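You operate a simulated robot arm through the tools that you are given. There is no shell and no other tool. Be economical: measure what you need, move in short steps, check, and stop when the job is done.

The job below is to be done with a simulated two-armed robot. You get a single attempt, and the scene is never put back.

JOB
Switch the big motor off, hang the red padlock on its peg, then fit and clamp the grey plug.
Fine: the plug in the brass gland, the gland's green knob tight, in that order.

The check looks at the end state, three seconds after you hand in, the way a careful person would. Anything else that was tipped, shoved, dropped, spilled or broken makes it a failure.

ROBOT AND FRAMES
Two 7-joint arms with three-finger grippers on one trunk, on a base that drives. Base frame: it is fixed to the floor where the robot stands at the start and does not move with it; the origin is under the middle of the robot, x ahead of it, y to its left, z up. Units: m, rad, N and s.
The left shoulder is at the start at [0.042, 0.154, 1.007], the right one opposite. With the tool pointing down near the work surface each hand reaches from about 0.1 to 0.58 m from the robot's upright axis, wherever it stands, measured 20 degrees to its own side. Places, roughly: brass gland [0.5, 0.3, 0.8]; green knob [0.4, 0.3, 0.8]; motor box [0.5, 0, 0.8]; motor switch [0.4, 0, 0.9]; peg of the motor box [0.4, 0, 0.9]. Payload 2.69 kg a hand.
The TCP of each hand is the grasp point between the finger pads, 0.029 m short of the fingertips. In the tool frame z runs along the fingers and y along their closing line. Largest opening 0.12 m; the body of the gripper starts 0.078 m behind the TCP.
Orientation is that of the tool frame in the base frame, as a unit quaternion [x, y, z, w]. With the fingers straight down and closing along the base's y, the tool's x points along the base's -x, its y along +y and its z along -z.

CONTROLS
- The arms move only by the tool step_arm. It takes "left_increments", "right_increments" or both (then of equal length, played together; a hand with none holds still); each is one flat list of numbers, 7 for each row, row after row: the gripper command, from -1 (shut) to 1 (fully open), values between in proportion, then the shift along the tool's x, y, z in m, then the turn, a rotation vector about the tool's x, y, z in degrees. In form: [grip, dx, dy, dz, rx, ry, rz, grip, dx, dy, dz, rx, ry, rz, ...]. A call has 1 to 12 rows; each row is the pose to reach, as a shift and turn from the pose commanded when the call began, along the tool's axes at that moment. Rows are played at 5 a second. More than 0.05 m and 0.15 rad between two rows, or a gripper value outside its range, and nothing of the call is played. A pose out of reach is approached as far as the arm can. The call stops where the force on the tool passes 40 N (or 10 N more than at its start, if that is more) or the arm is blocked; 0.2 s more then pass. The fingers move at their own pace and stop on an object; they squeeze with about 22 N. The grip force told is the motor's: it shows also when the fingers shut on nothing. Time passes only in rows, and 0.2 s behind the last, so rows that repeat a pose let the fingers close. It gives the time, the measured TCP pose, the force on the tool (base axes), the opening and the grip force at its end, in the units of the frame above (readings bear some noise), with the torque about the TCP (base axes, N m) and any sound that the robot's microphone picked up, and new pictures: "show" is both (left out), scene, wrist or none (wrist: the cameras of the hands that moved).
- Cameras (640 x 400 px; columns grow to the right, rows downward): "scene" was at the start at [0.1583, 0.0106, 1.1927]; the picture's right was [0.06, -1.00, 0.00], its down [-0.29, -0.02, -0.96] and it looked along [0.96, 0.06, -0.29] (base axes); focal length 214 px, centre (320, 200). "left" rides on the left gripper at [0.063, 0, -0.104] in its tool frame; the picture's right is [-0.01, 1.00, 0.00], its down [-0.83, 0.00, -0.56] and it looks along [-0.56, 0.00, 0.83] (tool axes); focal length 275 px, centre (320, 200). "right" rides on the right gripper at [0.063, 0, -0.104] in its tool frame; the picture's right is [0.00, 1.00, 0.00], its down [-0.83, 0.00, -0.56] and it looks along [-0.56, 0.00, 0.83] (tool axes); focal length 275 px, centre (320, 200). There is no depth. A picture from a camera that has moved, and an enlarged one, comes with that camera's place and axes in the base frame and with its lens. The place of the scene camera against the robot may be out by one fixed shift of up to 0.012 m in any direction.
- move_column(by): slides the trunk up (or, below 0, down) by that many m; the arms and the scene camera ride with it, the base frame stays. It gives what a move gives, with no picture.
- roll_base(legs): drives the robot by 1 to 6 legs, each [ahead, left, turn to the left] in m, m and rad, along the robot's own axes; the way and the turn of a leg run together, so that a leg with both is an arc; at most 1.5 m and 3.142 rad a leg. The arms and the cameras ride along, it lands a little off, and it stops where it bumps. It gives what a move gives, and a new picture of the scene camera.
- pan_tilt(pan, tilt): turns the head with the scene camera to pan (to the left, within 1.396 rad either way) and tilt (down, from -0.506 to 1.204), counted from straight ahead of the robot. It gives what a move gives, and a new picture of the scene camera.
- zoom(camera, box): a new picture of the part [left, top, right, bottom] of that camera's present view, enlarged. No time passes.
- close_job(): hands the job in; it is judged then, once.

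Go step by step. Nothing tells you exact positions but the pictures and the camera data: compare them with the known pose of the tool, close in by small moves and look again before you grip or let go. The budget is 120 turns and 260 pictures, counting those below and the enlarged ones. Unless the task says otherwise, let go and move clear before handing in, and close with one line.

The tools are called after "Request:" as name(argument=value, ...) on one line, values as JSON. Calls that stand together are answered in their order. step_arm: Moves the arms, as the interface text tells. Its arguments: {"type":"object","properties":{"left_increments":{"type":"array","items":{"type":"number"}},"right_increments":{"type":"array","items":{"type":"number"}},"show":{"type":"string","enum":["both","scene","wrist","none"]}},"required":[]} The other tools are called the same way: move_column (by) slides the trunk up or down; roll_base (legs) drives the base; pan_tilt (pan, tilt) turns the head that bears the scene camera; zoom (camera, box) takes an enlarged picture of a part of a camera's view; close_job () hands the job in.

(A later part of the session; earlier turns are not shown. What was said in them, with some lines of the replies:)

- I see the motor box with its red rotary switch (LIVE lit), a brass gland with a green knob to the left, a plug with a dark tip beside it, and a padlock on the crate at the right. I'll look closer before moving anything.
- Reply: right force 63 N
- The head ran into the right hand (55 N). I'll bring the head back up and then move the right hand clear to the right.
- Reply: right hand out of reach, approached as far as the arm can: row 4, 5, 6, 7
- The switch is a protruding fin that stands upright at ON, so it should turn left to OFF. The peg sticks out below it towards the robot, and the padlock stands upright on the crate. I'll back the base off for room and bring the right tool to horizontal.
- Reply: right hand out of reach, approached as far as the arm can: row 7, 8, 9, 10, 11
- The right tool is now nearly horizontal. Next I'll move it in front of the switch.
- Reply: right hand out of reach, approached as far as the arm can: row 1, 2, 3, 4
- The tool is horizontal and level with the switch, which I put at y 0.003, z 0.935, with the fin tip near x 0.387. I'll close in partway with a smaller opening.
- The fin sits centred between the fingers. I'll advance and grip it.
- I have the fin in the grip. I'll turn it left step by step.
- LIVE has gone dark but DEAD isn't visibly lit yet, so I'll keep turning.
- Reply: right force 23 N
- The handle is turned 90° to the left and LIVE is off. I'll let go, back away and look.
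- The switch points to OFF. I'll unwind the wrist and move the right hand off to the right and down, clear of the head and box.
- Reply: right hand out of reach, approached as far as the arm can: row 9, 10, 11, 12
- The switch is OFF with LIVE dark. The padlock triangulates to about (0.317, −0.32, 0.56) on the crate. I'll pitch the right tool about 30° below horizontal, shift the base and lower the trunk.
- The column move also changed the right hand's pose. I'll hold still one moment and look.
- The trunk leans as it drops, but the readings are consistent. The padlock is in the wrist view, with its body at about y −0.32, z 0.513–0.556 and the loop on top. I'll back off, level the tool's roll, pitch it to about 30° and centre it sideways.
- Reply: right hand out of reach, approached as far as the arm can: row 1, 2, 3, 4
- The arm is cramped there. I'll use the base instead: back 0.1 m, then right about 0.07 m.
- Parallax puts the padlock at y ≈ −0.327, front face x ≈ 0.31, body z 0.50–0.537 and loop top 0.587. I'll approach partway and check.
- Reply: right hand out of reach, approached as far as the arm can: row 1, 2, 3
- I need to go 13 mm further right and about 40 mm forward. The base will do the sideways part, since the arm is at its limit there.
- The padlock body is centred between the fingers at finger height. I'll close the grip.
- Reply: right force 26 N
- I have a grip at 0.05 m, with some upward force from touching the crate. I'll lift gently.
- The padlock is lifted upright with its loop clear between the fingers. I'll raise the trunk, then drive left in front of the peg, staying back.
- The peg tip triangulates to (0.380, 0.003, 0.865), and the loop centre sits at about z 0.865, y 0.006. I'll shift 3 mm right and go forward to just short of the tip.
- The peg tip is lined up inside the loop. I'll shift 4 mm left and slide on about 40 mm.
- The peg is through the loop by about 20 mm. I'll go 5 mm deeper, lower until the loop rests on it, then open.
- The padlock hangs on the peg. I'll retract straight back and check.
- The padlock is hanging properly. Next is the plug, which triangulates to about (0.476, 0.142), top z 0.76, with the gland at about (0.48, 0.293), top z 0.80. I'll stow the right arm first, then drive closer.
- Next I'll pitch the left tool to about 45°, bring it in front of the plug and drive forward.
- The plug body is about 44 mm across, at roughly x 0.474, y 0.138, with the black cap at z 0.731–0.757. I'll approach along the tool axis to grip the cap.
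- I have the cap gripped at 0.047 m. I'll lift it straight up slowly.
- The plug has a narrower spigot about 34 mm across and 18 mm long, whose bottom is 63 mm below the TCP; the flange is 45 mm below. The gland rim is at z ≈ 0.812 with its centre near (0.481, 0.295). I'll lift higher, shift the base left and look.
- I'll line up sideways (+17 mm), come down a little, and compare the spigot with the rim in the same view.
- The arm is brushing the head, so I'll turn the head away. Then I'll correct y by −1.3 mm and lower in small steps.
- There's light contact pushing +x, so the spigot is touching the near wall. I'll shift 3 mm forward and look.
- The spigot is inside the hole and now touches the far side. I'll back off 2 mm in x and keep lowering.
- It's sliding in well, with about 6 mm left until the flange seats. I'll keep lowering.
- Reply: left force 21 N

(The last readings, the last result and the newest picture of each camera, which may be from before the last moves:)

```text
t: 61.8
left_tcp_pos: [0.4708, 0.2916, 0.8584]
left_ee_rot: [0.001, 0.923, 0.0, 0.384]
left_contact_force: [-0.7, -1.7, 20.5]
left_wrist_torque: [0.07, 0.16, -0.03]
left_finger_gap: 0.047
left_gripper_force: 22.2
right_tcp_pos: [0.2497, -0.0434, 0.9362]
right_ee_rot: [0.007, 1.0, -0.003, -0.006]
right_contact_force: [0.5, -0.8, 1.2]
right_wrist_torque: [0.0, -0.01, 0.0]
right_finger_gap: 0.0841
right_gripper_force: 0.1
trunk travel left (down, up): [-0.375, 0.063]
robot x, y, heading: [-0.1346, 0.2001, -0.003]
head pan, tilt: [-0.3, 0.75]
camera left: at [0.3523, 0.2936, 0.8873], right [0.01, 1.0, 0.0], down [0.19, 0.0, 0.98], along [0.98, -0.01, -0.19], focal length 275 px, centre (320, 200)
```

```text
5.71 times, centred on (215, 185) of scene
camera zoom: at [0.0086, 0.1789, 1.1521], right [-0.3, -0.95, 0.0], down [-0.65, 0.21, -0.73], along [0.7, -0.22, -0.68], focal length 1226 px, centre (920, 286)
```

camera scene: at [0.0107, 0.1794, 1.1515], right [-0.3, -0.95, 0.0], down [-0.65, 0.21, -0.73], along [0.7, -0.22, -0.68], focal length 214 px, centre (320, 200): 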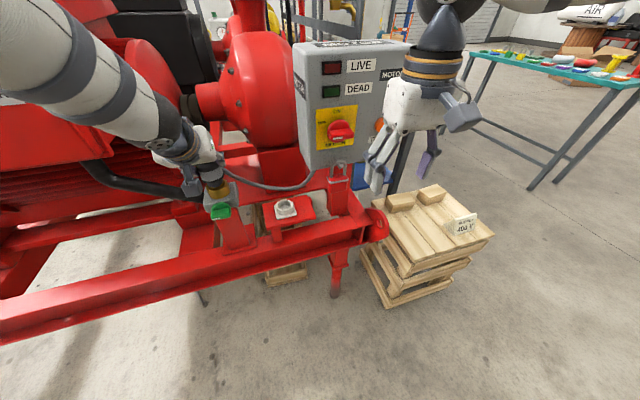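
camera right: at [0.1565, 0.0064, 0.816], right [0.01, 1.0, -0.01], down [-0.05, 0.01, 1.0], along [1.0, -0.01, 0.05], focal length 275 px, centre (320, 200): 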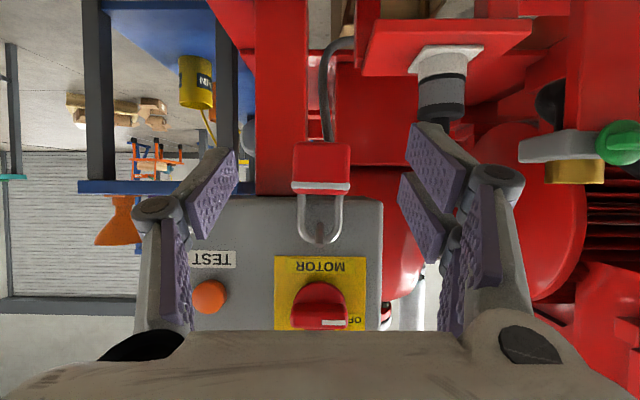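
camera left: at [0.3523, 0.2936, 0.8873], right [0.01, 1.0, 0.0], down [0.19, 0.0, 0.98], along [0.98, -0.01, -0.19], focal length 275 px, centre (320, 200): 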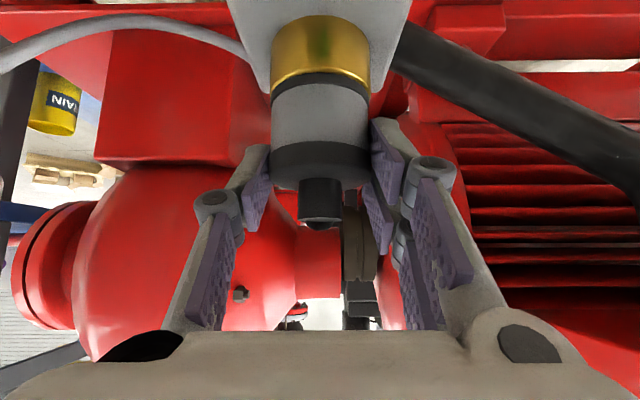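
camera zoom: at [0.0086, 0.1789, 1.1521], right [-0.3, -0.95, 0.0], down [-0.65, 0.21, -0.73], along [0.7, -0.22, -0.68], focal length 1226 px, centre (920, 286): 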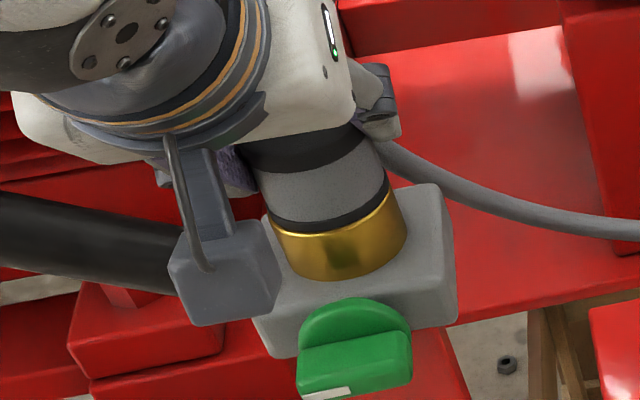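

The flange is seated on the rim at 20 N. I'll let go, back off and check that it stays.

Request:
step_arm(left_increments=[-1, -0.0018, 0, -0.0018, 0, 0, 0, 0.1, -0.0018, 0, -0.0018, 0, 0, 0, 0.4, -0.0018, 0, -0.0018, 0, 0, 0, 0.4, -0.0018, 0, -0.04, 0, 0, 0, 0.4, -0.0018, 0, -0.08, 0, 0, 0, 0.4, -0.0018, 0, -0.12, 0, 0, 0], show="both")

Request:
zoom(camera="left", box=[240, 0, 400, 120])

Request:
zoom(camera="scene", box=[180, 150, 250, 230])

```text
t: 63.2
left_tcp_pos: [0.4393, 0.2931, 0.8894]
left_ee_rot: [0.002, 0.924, -0.001, 0.382]
left_contact_force: [-0.1, -0.1, -0.8]
left_wrist_torque: [0.01, 0.0, -0.02]
left_finger_gap: 0.0842
left_gripper_force: 0.1
left hand out of reach, approached as far as the arm can: row 5, 6
right_tcp_pos: [0.2515, -0.0439, 0.9363]
right_ee_rot: [0.007, 1.0, -0.003, -0.007]
right_contact_force: [-0.2, 0.2, 0.1]
right_wrist_torque: [0.01, 0.01, 0.01]
right_finger_gap: 0.0841
right_gripper_force: 0.1
trunk travel left (down, up): [-0.375, 0.063]
robot x, y, heading: [-0.1378, 0.2008, -0.012]
head pan, tilt: [-0.3, 0.75]
camera scene: at [0.0103, 0.1793, 1.1515], right [-0.3, -0.95, 0.0], down [-0.65, 0.21, -0.73], along [0.7, -0.22, -0.68], focal length 214 px, centre (320, 200)
camera left: at [0.3204, 0.2941, 0.9187], right [0.01, 1.0, 0.0], down [0.2, 0.0, 0.98], along [0.98, -0.01, -0.2], focal length 275 px, centre (320, 200)
```

scene: 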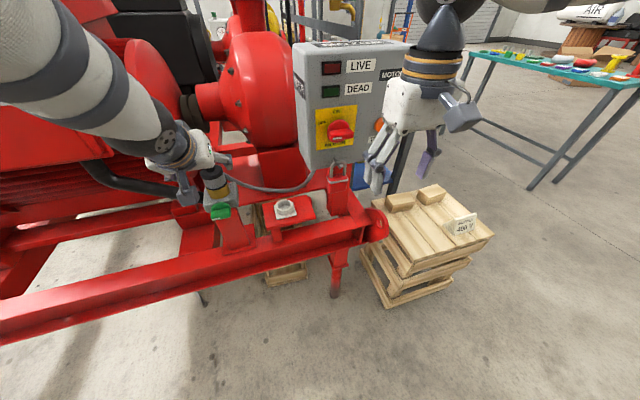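
left: 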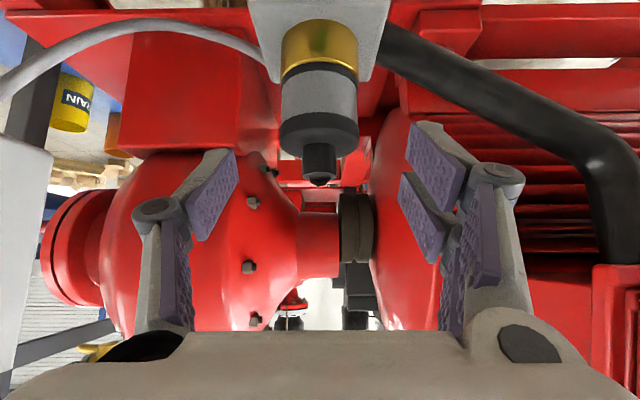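

```text
3.33 times, centred on (320, 60) of left
camera zoom: at [0.3204, 0.2941, 0.9187], right [0.01, 1.0, 0.0], down [0.2, 0.0, 0.98], along [0.98, -0.01, -0.2], focal length 918 px, centre (320, 667)
```

zoom: 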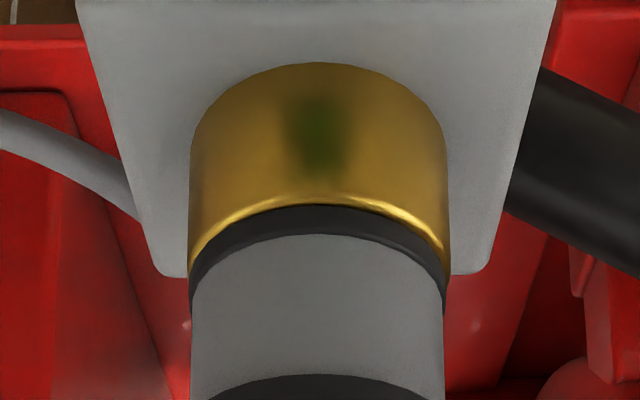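

```text
5.00 times, centred on (215, 190) of scene
camera zoom: at [0.0103, 0.1793, 1.1515], right [-0.3, -0.95, 0.0], down [-0.65, 0.21, -0.73], along [0.7, -0.22, -0.68], focal length 1072 px, centre (845, 250)
```

zoom: 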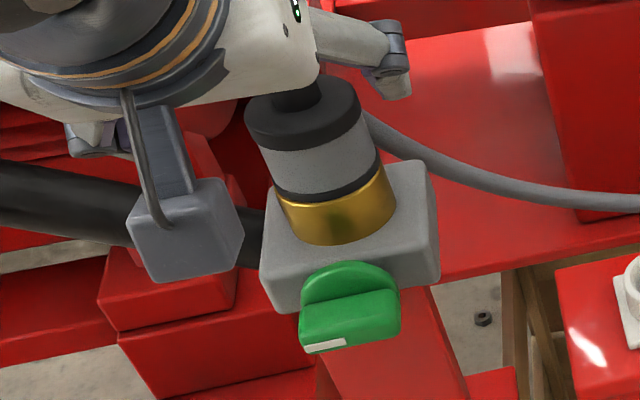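

The plug is fully seated. Next is the green knob: a horizontal wing, axis along x, at about (0.40, 0.292, 0.79). I'll back the base off and bring the left tool horizontal at knob height.

Request:
roll_base(legs=[[-0.15, 0, 0]])

Request:
step_arm(left_increments=[0.4, 0.0105, 0, 0.0107, 0, -7.5, 0, 0.4, 0.021, 0, 0.0214, 0, -15, 0, 0.4, 0.0315, 0, 0.032, 0, -22.5, 0, 0.4, 0.042, 0, 0.0427, 0, -30, 0, 0.4, 0.0525, 0, 0.0534, 0, -37.5, 0, 0.4, 0.0635, 0, 0.064, 0, -45, 0], show="both")

```text
t: 64.5
left_tcp_pos: [0.2909, 0.2944, 0.8879]
left_ee_rot: [0.001, 0.924, -0.001, 0.382]
left_contact_force: [-1.0, -0.4, 0.4]
left_wrist_torque: [0.0, 0.02, 0.01]
left_finger_gap: 0.0842
left_gripper_force: 0.1
right_tcp_pos: [0.1038, -0.0408, 0.9359]
right_ee_rot: [0.007, 1.0, -0.004, -0.006]
right_contact_force: [-0.2, 0.6, -0.4]
right_wrist_torque: [-0.02, -0.05, 0.01]
right_finger_gap: 0.0841
right_gripper_force: 0.1
trunk travel left (down, up): [-0.375, 0.063]
robot x, y, heading: [-0.281, 0.1988, -0.001]
head pan, tilt: [-0.3, 0.75]
camera scene: at [-0.1382, 0.1804, 1.1516], right [-0.3, -0.95, 0.0], down [-0.65, 0.21, -0.73], along [0.7, -0.22, -0.68], focal length 214 px, centre (320, 200)
```

scene: 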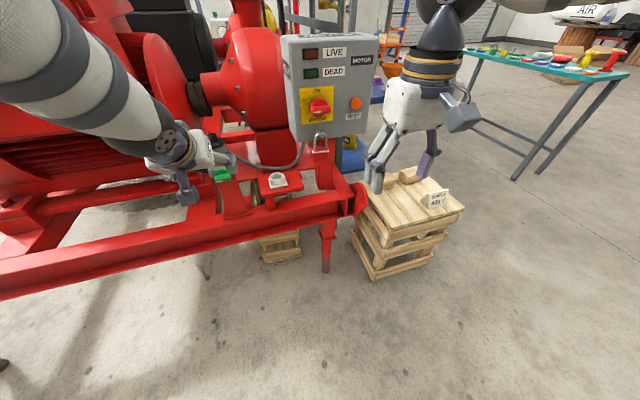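

```text
t: 66.0
left_tcp_pos: [0.2924, 0.2952, 0.799]
left_ee_rot: [0.0, 0.707, 0.0, 0.707]
left_contact_force: [-0.5, -0.6, -0.2]
left_wrist_torque: [0.0, 0.03, 0.0]
left_finger_gap: 0.0842
left_gripper_force: 0.1
left hand out of reach, approached as far as the arm can: row 1
right_tcp_pos: [0.1047, -0.0407, 0.9346]
right_ee_rot: [0.006, 1.0, -0.004, -0.007]
right_contact_force: [0.5, -0.3, -0.1]
right_wrist_torque: [-0.02, -0.01, 0.0]
right_finger_gap: 0.084
right_gripper_force: 0.0
trunk travel left (down, up): [-0.375, 0.063]
robot x, y, heading: [-0.2857, 0.2024, -0.005]
head pan, tilt: [-0.3, 0.75]
camera scene: at [-0.1372, 0.1803, 1.1514], right [-0.3, -0.95, 0.0], down [-0.65, 0.21, -0.73], along [0.7, -0.22, -0.68], focal length 214 px, centre (320, 200)
camera left: at [0.187, 0.2956, 0.7363], right [0.0, 1.0, 0.0], down [-0.55, 0.0, 0.83], along [0.83, 0.0, 0.55], focal length 275 px, centre (320, 200)
```

scene: 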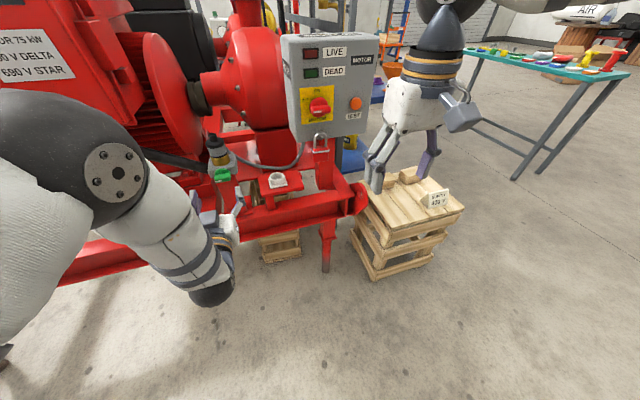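
left: 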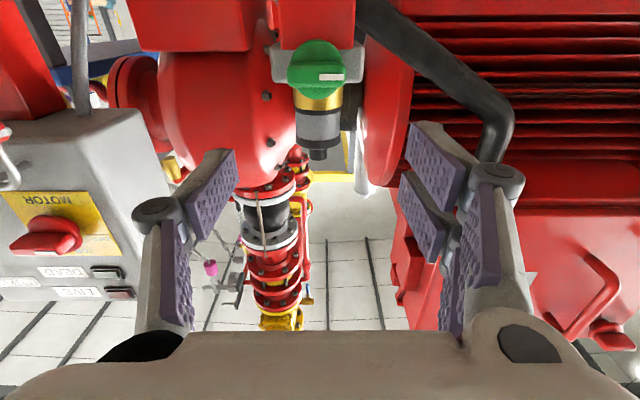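

Request:
zoom(camera="left", box=[260, 20, 380, 120])

Request:
step_arm(left_increments=[0.2, 0.002, 0, 0, 0, 0, -8.2, 0.2, 0.005, 0, 0, 0, 0, -16.4, 0.2, 0.008, 0, 0, 0, 0, -24.6, 0.2, 0.011, 0, 0, 0, 0, -32.8, 0.2, 0.014, 0, 0, 0, 0, -41, 0.2, 0.017, 0, 0, 0, 0, -49.2, 0.2, 0.02, 0, 0, 0, 0, -57.4, 0.2, 0.023, 0, 0, 0, 0, -65.6, 0.2, 0.026, 0, 0, 0, 0, -73.8, 0.2, 0.028, 0, 0, 0, 0, -82, 0.2, 0.028, 0, 0, 0, 0, -90], show="both")

Request:
zoom(camera="left", box=[200, 0, 440, 160])

```text
4.00 times, centred on (320, 70) of left
camera zoom: at [0.187, 0.2956, 0.7363], right [0.0, 1.0, 0.0], down [-0.55, 0.0, 0.83], along [0.83, 0.0, 0.55], focal length 1101 px, centre (320, 720)
```

zoom: 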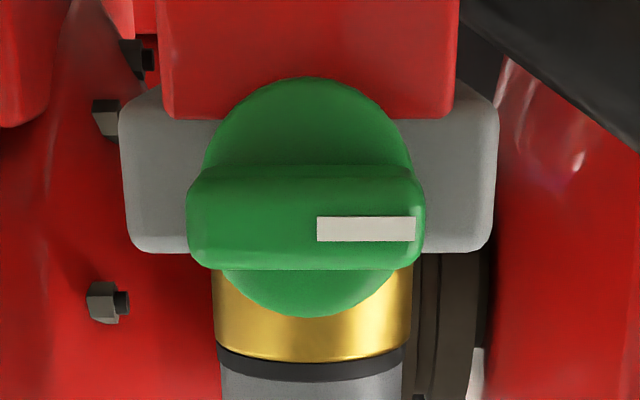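

```text
t: 68.3
left_tcp_pos: [0.2921, 0.2953, 0.7707]
left_ee_rot: [0.501, -0.5, 0.501, -0.498]
left_contact_force: [0.5, -0.4, -0.3]
left_wrist_torque: [-0.01, 0.05, 0.02]
left_finger_gap: 0.0719
left_gripper_force: 0.1
right_tcp_pos: [0.1026, -0.0413, 0.9355]
right_ee_rot: [0.008, 1.0, -0.003, -0.006]
right_contact_force: [0.4, -0.1, -0.5]
right_wrist_torque: [-0.04, 0.04, -0.03]
right_finger_gap: 0.0841
right_gripper_force: 0.1
trunk travel left (down, up): [-0.375, 0.063]
robot x, y, heading: [-0.2792, 0.203, -0.008]
head pan, tilt: [-0.3, 0.75]
camera scene: at [-0.1375, 0.1805, 1.1515], right [-0.3, -0.95, 0.0], down [-0.65, 0.21, -0.73], along [0.7, -0.22, -0.68], focal length 214 px, centre (320, 200)
camera left: at [0.1868, 0.2326, 0.771], right [0.0, 0.0, -1.0], down [-0.55, 0.83, 0.0], along [0.83, 0.55, 0.0], focal length 275 px, centre (320, 200)
```

scene: 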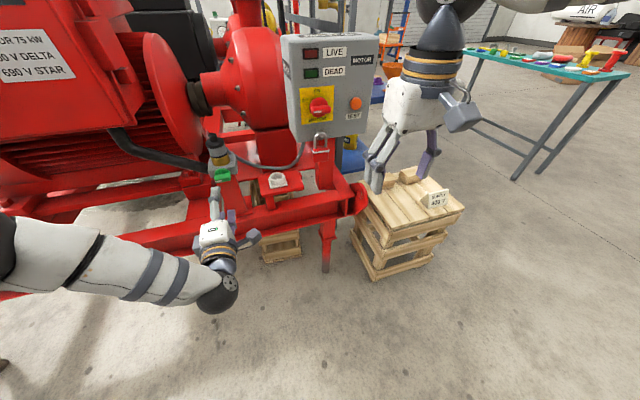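
left: 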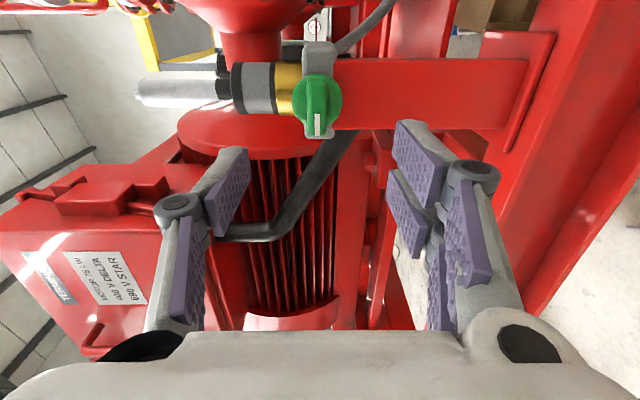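

```text
2.50 times, centred on (320, 80) of left
camera zoom: at [0.1868, 0.2326, 0.771], right [0.0, 0.0, -1.0], down [-0.55, 0.83, 0.0], along [0.83, 0.55, 0.0], focal length 688 px, centre (320, 500)
```

zoom: 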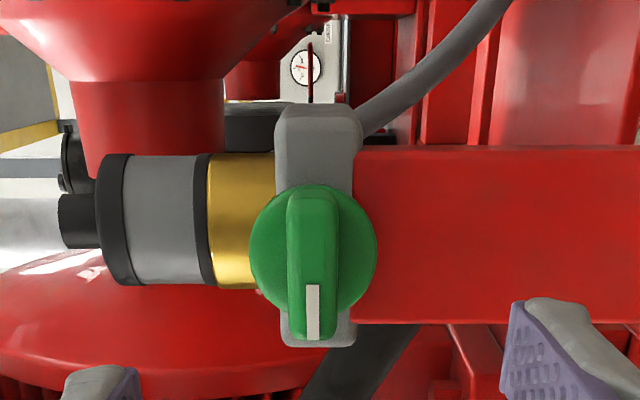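

The wing now sits between the finger planes at z ≈ 0.773, y ≈ 0.290. I'll approach partway.

Request:
step_arm(left_increments=[0.0, 0.005, -0.002, 0.035, 0, 0, 0, 0.0, 0.005, -0.002, 0.065, 0, 0, 0], show="wrist")

Request:
zoom(camera="left", box=[200, 20, 440, 220])

Request:
zoom(camera="scene", box=[180, 120, 280, 240])

```text
t: 69.0
left_tcp_pos: [0.3556, 0.2908, 0.7711]
left_ee_rot: [-0.501, 0.502, -0.5, 0.497]
left_contact_force: [0.2, -0.3, -0.4]
left_wrist_torque: [-0.01, -0.02, 0.01]
left_finger_gap: 0.0601
left_gripper_force: 0.2
right_tcp_pos: [0.1042, -0.0418, 0.9349]
right_ee_rot: [0.007, 1.0, -0.003, -0.007]
right_contact_force: [-0.1, -0.4, 0.2]
right_wrist_torque: [0.01, -0.03, 0.02]
right_finger_gap: 0.0841
right_gripper_force: 0.0
trunk travel left (down, up): [-0.375, 0.063]
robot x, y, heading: [-0.2797, 0.2, -0.004]
head pan, tilt: [-0.3, 0.75]
camera left: at [0.2507, 0.2268, 0.771], right [0.0, 0.0, -1.0], down [-0.55, 0.83, 0.01], along [0.83, 0.55, 0.0], focal length 275 px, centre (320, 200)
```

left: 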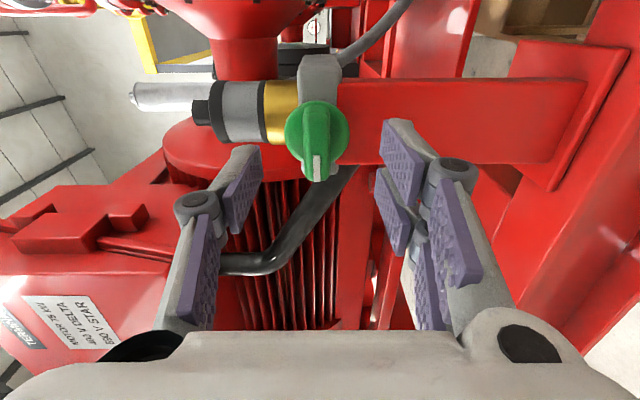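

```text
2.00 times, centred on (320, 120) of left
camera zoom: at [0.2507, 0.2268, 0.771], right [0.0, 0.0, -1.0], down [-0.55, 0.83, 0.01], along [0.83, 0.55, 0.0], focal length 551 px, centre (320, 360)
```

zoom: 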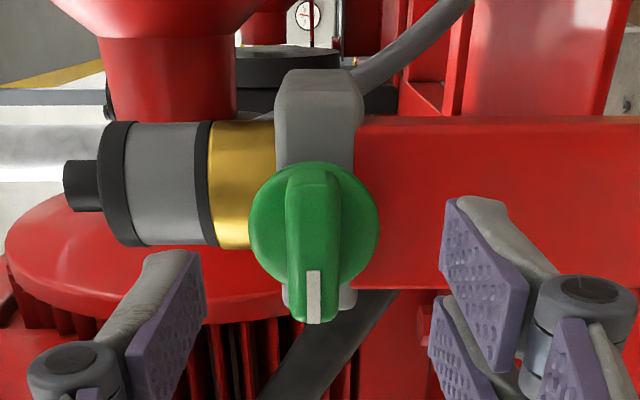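

```text
3.33 times, centred on (230, 180) of scene
camera zoom: at [-0.1373, 0.1804, 1.1514], right [-0.3, -0.95, 0.0], down [-0.65, 0.21, -0.73], along [0.7, -0.22, -0.68], focal length 715 px, centre (620, 267)
```

zoom: 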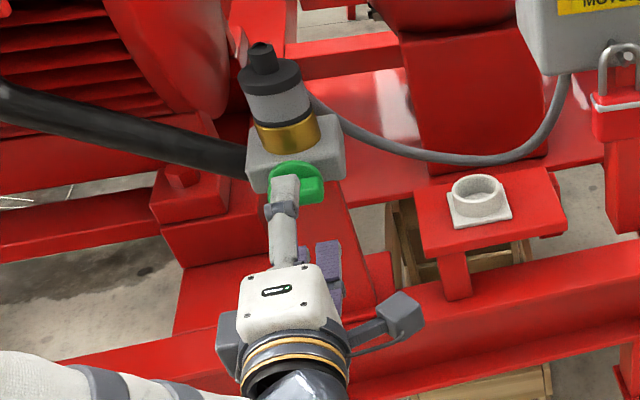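

The axis is at y ≈ 0.288, z ≈ 0.773, with the disc front at x ≈ 0.417. I'll advance to x 0.384 and grip the wing.

Request:
step_arm(left_increments=[0.0, 0.003, -0.002, 0.014, 0, 0, 0, 0.0, 0.003, -0.002, 0.028, 0, 0, 0, -1, 0.003, -0.002, 0.028, 0, 0, 0, -1, 0.003, -0.002, 0.028, 0, 0, 0], show="wrist")

Request:
zoom(camera="left", box=[200, 40, 440, 240])

```text
t: 70.0
left_tcp_pos: [0.3842, 0.2857, 0.7715]
left_ee_rot: [-0.501, 0.502, -0.499, 0.498]
left_contact_force: [0.0, 0.4, -2.1]
left_wrist_torque: [0.02, 0.01, 0.13]
left_finger_gap: 0.0157
left_gripper_force: 41.9
right_tcp_pos: [0.1035, -0.0412, 0.9344]
right_ee_rot: [0.007, 1.0, -0.004, -0.006]
right_contact_force: [0.2, -0.2, -0.7]
right_wrist_torque: [0.04, -0.01, 0.0]
right_finger_gap: 0.084
right_gripper_force: 0.0
trunk travel left (down, up): [-0.375, 0.063]
robot x, y, heading: [-0.2818, 0.1997, -0.004]
head pan, tilt: [-0.3, 0.75]
camera left: at [0.2792, 0.2239, 0.7729], right [-0.01, 0.0, -1.0], down [-0.55, 0.83, 0.01], along [0.83, 0.55, 0.0], focal length 275 px, centre (320, 200)
```

left: 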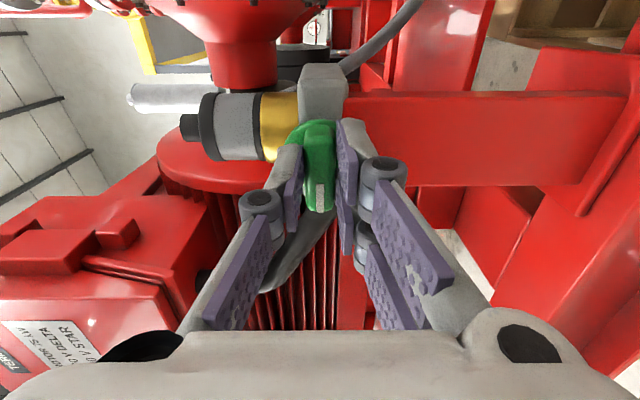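

```text
2.00 times, centred on (320, 140) of left
camera zoom: at [0.2792, 0.2239, 0.7729], right [-0.01, 0.0, -1.0], down [-0.55, 0.83, 0.01], along [0.83, 0.55, 0.0], focal length 551 px, centre (320, 320)
```

zoom: 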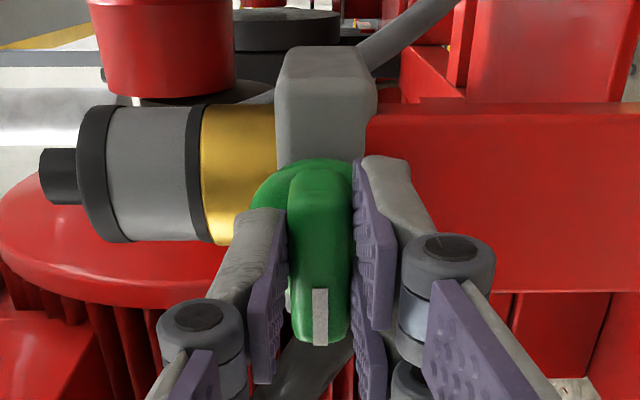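

I have the wing. I'll turn it clockwise as seen from the robot and watch the torque.

Request:
step_arm(left_increments=[-1, 0, 0, 0, 0, 0, 8, -1, 0, 0, 0, 0, 0, 16, -1, 0, 0, 0, 0, 0, 24, -1, 0, 0, 0, 0, 0, 32, -1, 0, 0, 0, 0, 0, 40], show="wrist")

Request:
zoom(camera="left", box=[200, 40, 440, 240])

```text
t: 71.2
left_tcp_pos: [0.3852, 0.2874, 0.7676]
left_ee_rot: [-0.3, 0.645, -0.297, 0.637]
left_contact_force: [0.2, 8.2, -26.7]
left_wrist_torque: [-0.12, -0.11, 1.11]
left_finger_gap: 0.016
left_gripper_force: 41.6
right_tcp_pos: [0.1055, -0.0398, 0.9339]
right_ee_rot: [0.007, 1.0, -0.003, -0.008]
right_contact_force: [0.0, 0.0, -0.1]
right_wrist_torque: [0.04, 0.03, 0.01]
right_finger_gap: 0.0839
right_gripper_force: 0.0
trunk travel left (down, up): [-0.375, 0.063]
robot x, y, heading: [-0.2813, 0.1996, -0.004]
head pan, tilt: [-0.3, 0.75]
camera left: at [0.2788, 0.2402, 0.7297], right [-0.01, 0.65, -0.76], down [-0.55, 0.63, 0.55], along [0.84, 0.42, 0.35], focal length 275 px, centre (320, 200)
```

left: 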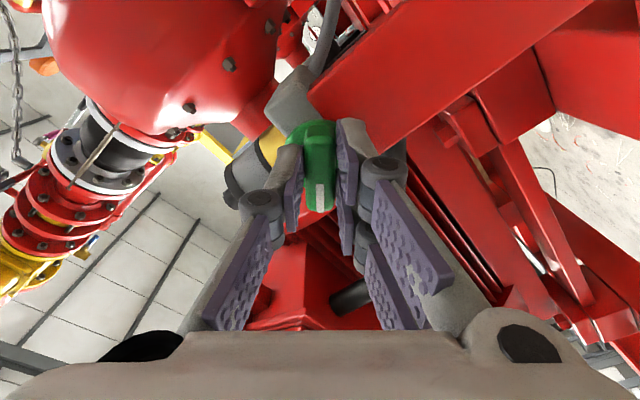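

```text
2.00 times, centred on (320, 140) of left
camera zoom: at [0.2788, 0.2402, 0.7297], right [-0.01, 0.65, -0.76], down [-0.55, 0.63, 0.55], along [0.84, 0.42, 0.35], focal length 551 px, centre (320, 320)
```

zoom: 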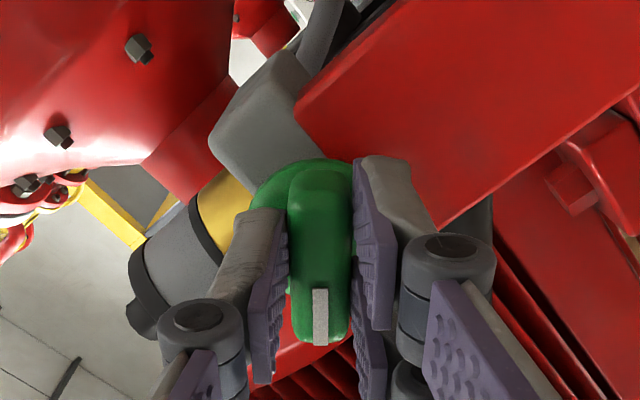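

The knob turns with the hand, though a side force shows the axis is about 7 mm from the TCP. I'll follow the orbit while turning further.

Request:
step_arm(left_increments=[-1, 0.0018, 0.0043, 0, 0, 0, 0, -1, 0.0017, 0.0053, 0, 0, 0, 8, -1, 0.0015, 0.0063, 0, 0, 0, 16, -1, 0.0012, 0.0072, 0, 0, 0, 24], show="wrist")

```text
t: 72.2
left_tcp_pos: [0.385, 0.2899, 0.7682]
left_ee_rot: [-0.156, 0.691, -0.159, 0.687]
left_contact_force: [-5.1, 4.1, -12.5]
left_wrist_torque: [-0.09, 1.15, -0.17]
left_finger_gap: 0.016
left_gripper_force: 42.0
right_tcp_pos: [0.1044, -0.0411, 0.9352]
right_ee_rot: [0.007, 1.0, -0.004, -0.007]
right_contact_force: [-0.8, -0.7, -0.2]
right_wrist_torque: [0.01, 0.01, -0.02]
right_finger_gap: 0.0841
right_gripper_force: 0.0
trunk travel left (down, up): [-0.375, 0.063]
robot x, y, heading: [-0.2825, 0.2014, -0.003]
head pan, tilt: [-0.3, 0.75]
camera left: at [0.279, 0.2632, 0.7111], right [0.0, 0.9, -0.43], down [-0.55, 0.36, 0.75], along [0.83, 0.24, 0.5], focal length 275 px, centre (320, 200)
```

left: 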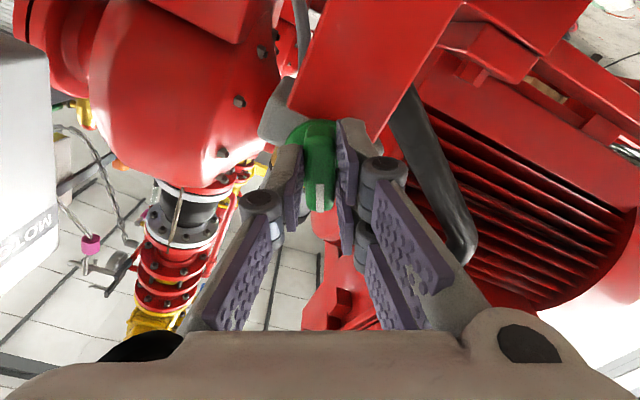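

Request:
step_arm(left_increments=[-1, 0.0018, 0.0019, 0, 0, 0, 8, -1, 0.0015, 0.0028, 0, 0, 0, 16, -1, 0.0012, 0.0038, 0, 0, 0, 24, -1, 0.0007, 0.0047, 0, 0, 0, 32], show="wrist")

Request:
zoom(camera="left", box=[220, 60, 420, 240])

```text
t: 73.2
left_tcp_pos: [0.3827, 0.2936, 0.765]
left_ee_rot: [0.039, 0.706, 0.036, 0.706]
left_contact_force: [-5.3, -1.9, 0.6]
left_wrist_torque: [0.01, 0.97, 0.06]
left_finger_gap: 0.0161
left_gripper_force: 41.7
right_tcp_pos: [0.1022, -0.0409, 0.9359]
right_ee_rot: [0.007, 1.0, -0.003, -0.006]
right_contact_force: [0.6, -0.5, 0.2]
right_wrist_torque: [0.01, -0.01, -0.01]
right_finger_gap: 0.0841
right_gripper_force: 0.1
trunk travel left (down, up): [-0.375, 0.063]
robot x, y, heading: [-0.2815, 0.1992, -0.008]
head pan, tilt: [-0.3, 0.75]
camera left: at [0.2795, 0.3007, 0.7043], right [0.01, 0.99, 0.11], down [-0.56, -0.09, 0.83], along [0.83, -0.07, 0.55], focal length 275 px, centre (320, 200)
```

left: 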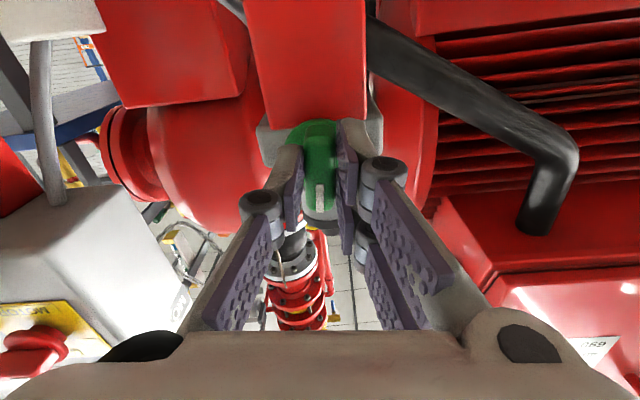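

```text
2.22 times, centred on (320, 150) of left
camera zoom: at [0.2795, 0.3007, 0.7043], right [0.01, 0.99, 0.11], down [-0.56, -0.09, 0.83], along [0.83, -0.07, 0.55], focal length 612 px, centre (320, 311)
```

zoom: 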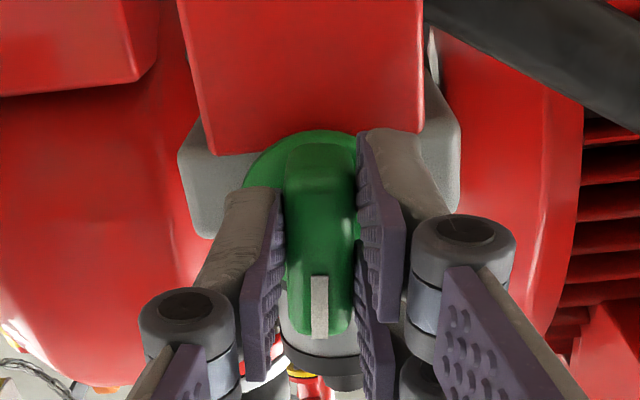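

It has turned 96° with no stop felt, so I'll keep turning.

Request:
step_arm(left_increments=[-1, -0.0001, 0.001, 0, 0, 0, 8, -1, -0.0003, 0.0019, 0, 0, 0, 16, -1, -0.0006, 0.0029, 0, 0, 0, 24, -1, -0.0011, 0.0037, 0, 0, 0, 32, -1, -0.0016, 0.0045, 0, 0, 0, 40, -1, -0.0023, 0.0053, 0, 0, 0, 48], show="wrist")

Request:
zoom(camera="left", box=[220, 60, 420, 240])

```text
t: 74.5
left_tcp_pos: [0.3835, 0.2989, 0.7672]
left_ee_rot: [0.322, 0.632, 0.317, 0.63]
left_contact_force: [0.3, -9.0, -0.6]
left_wrist_torque: [-2.64, 0.16, 0.05]
left_finger_gap: 0.0289
left_gripper_force: 44.7
right_tcp_pos: [0.1037, -0.0414, 0.9345]
right_ee_rot: [0.006, 1.0, -0.003, -0.007]
right_contact_force: [0.0, 0.6, -0.3]
right_wrist_torque: [0.0, 0.02, -0.02]
right_finger_gap: 0.084
right_gripper_force: 0.0
trunk travel left (down, up): [-0.375, 0.063]
robot x, y, heading: [-0.2819, 0.2012, -0.006]
head pan, tilt: [-0.3, 0.75]
camera left: at [0.2791, 0.3502, 0.731], right [0.01, 0.59, 0.81], down [-0.56, -0.67, 0.49], along [0.83, -0.45, 0.32], focal length 275 px, centre (320, 200)
```

left: 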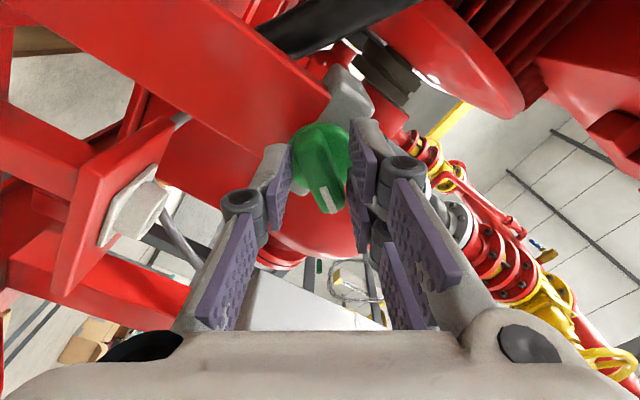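

```text
2.22 times, centred on (320, 150) of left
camera zoom: at [0.2791, 0.3502, 0.731], right [0.01, 0.59, 0.81], down [-0.56, -0.67, 0.49], along [0.83, -0.45, 0.32], focal length 612 px, centre (320, 311)
```

zoom: 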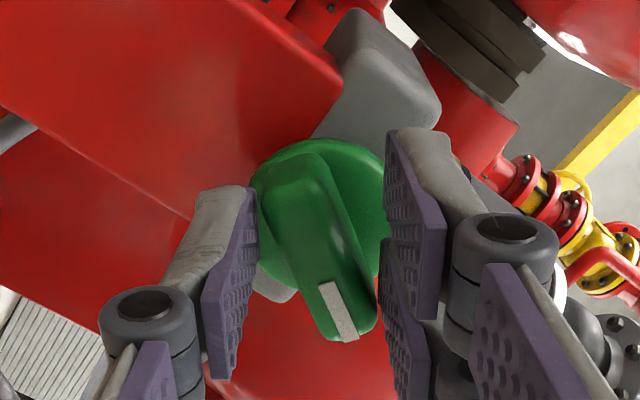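

The knob reached its stop: torque rose to 2.6 N·m and the fingers slid on the wing. It's tight, so I'll open, back straight off and look.

Request:
step_arm(left_increments=[0, 0, 0, 0, 0, 0, 0, 0.1, 0, 0, 0, 0, 0, 0, 0.1, 0, 0, -0.04, 0, 0, 0, 0.1, 0, 0, -0.08, 0, 0, 0, 0.1, 0, 0, -0.1, 0, 0, 0], show="both")

Request:
zoom(camera="left", box=[220, 0, 420, 160])

Request:
zoom(camera="scene", box=[180, 110, 280, 210])

```text
t: 75.8
left_tcp_pos: [0.283, 0.3004, 0.7698]
left_ee_rot: [0.322, 0.631, 0.319, 0.63]
left_contact_force: [0.3, -0.2, -0.5]
left_wrist_torque: [-0.01, -0.02, -0.02]
left_finger_gap: 0.0662
left_gripper_force: 0.1
right_tcp_pos: [0.1041, -0.0421, 0.9342]
right_ee_rot: [0.007, 1.0, -0.003, -0.006]
right_contact_force: [0.1, -0.1, 0.1]
right_wrist_torque: [-0.03, 0.0, -0.01]
right_finger_gap: 0.0839
right_gripper_force: 0.1
trunk travel left (down, up): [-0.375, 0.063]
robot x, y, heading: [-0.2807, 0.2006, -0.011]
head pan, tilt: [-0.3, 0.75]
camera scene: at [-0.1376, 0.1804, 1.1515], right [-0.3, -0.95, 0.0], down [-0.65, 0.21, -0.73], along [0.7, -0.22, -0.68], focal length 214 px, centre (320, 200)
camera left: at [0.1787, 0.3521, 0.733], right [0.01, 0.58, 0.81], down [-0.56, -0.67, 0.49], along [0.83, -0.45, 0.32], focal length 275 px, centre (320, 200)
```

scene: 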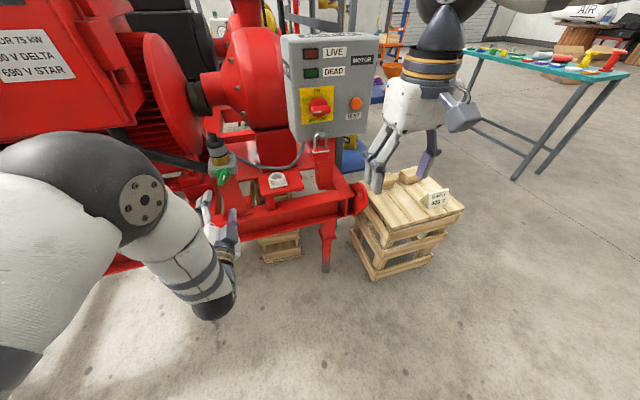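
left: 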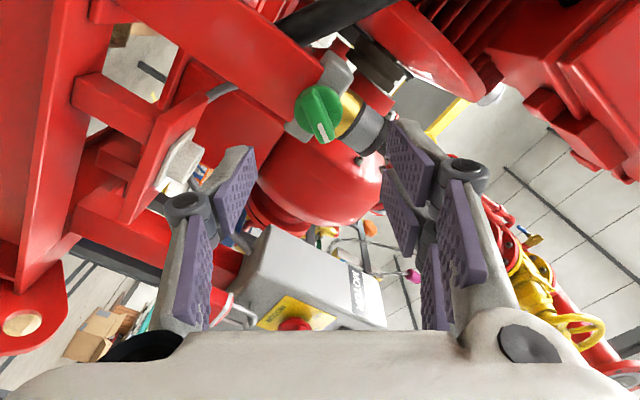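

```text
2.50 times, centred on (320, 80) of left
camera zoom: at [0.1787, 0.3521, 0.733], right [0.01, 0.58, 0.81], down [-0.56, -0.67, 0.49], along [0.83, -0.45, 0.32], focal length 688 px, centre (320, 500)
```

zoom: 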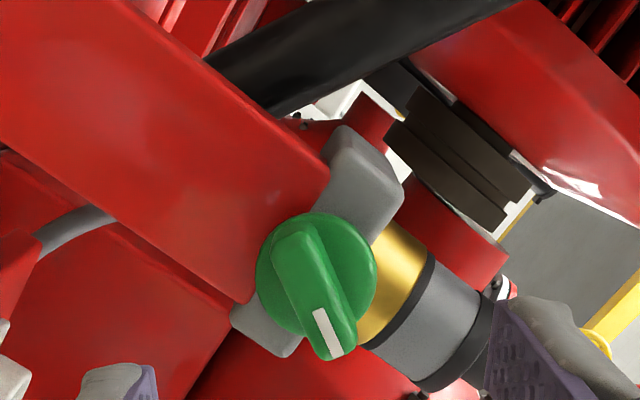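

```text
4.00 times, centred on (230, 160) of scene
camera zoom: at [-0.1376, 0.1804, 1.1515], right [-0.3, -0.95, 0.0], down [-0.65, 0.21, -0.73], along [0.7, -0.22, -0.68], focal length 858 px, centre (680, 360)
```

zoom: 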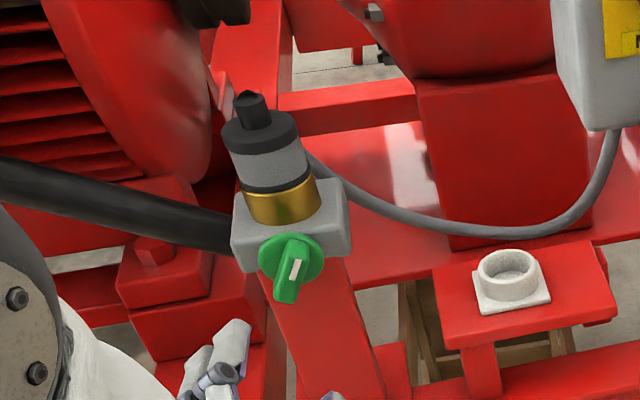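

The plug is seated in the gland, and the green knob is hard against its stop and stayed there. The switch is at OFF with LIVE dark, the padlock hangs on its peg, and both hands are clear. I'm handing in.

Request:
close_job()

```text
The job is handed in.
```

The job is handed in: the motor is switched off, the red padlock hangs on its peg, the grey plug is seated in the brass gland, and the green knob is turned clockwise until it stopped. The LIVE lamp went dark but DEAD never lit, and I didn't press TEST. The arms brushed the robot's own head three times, and no harm showed in the pictures.
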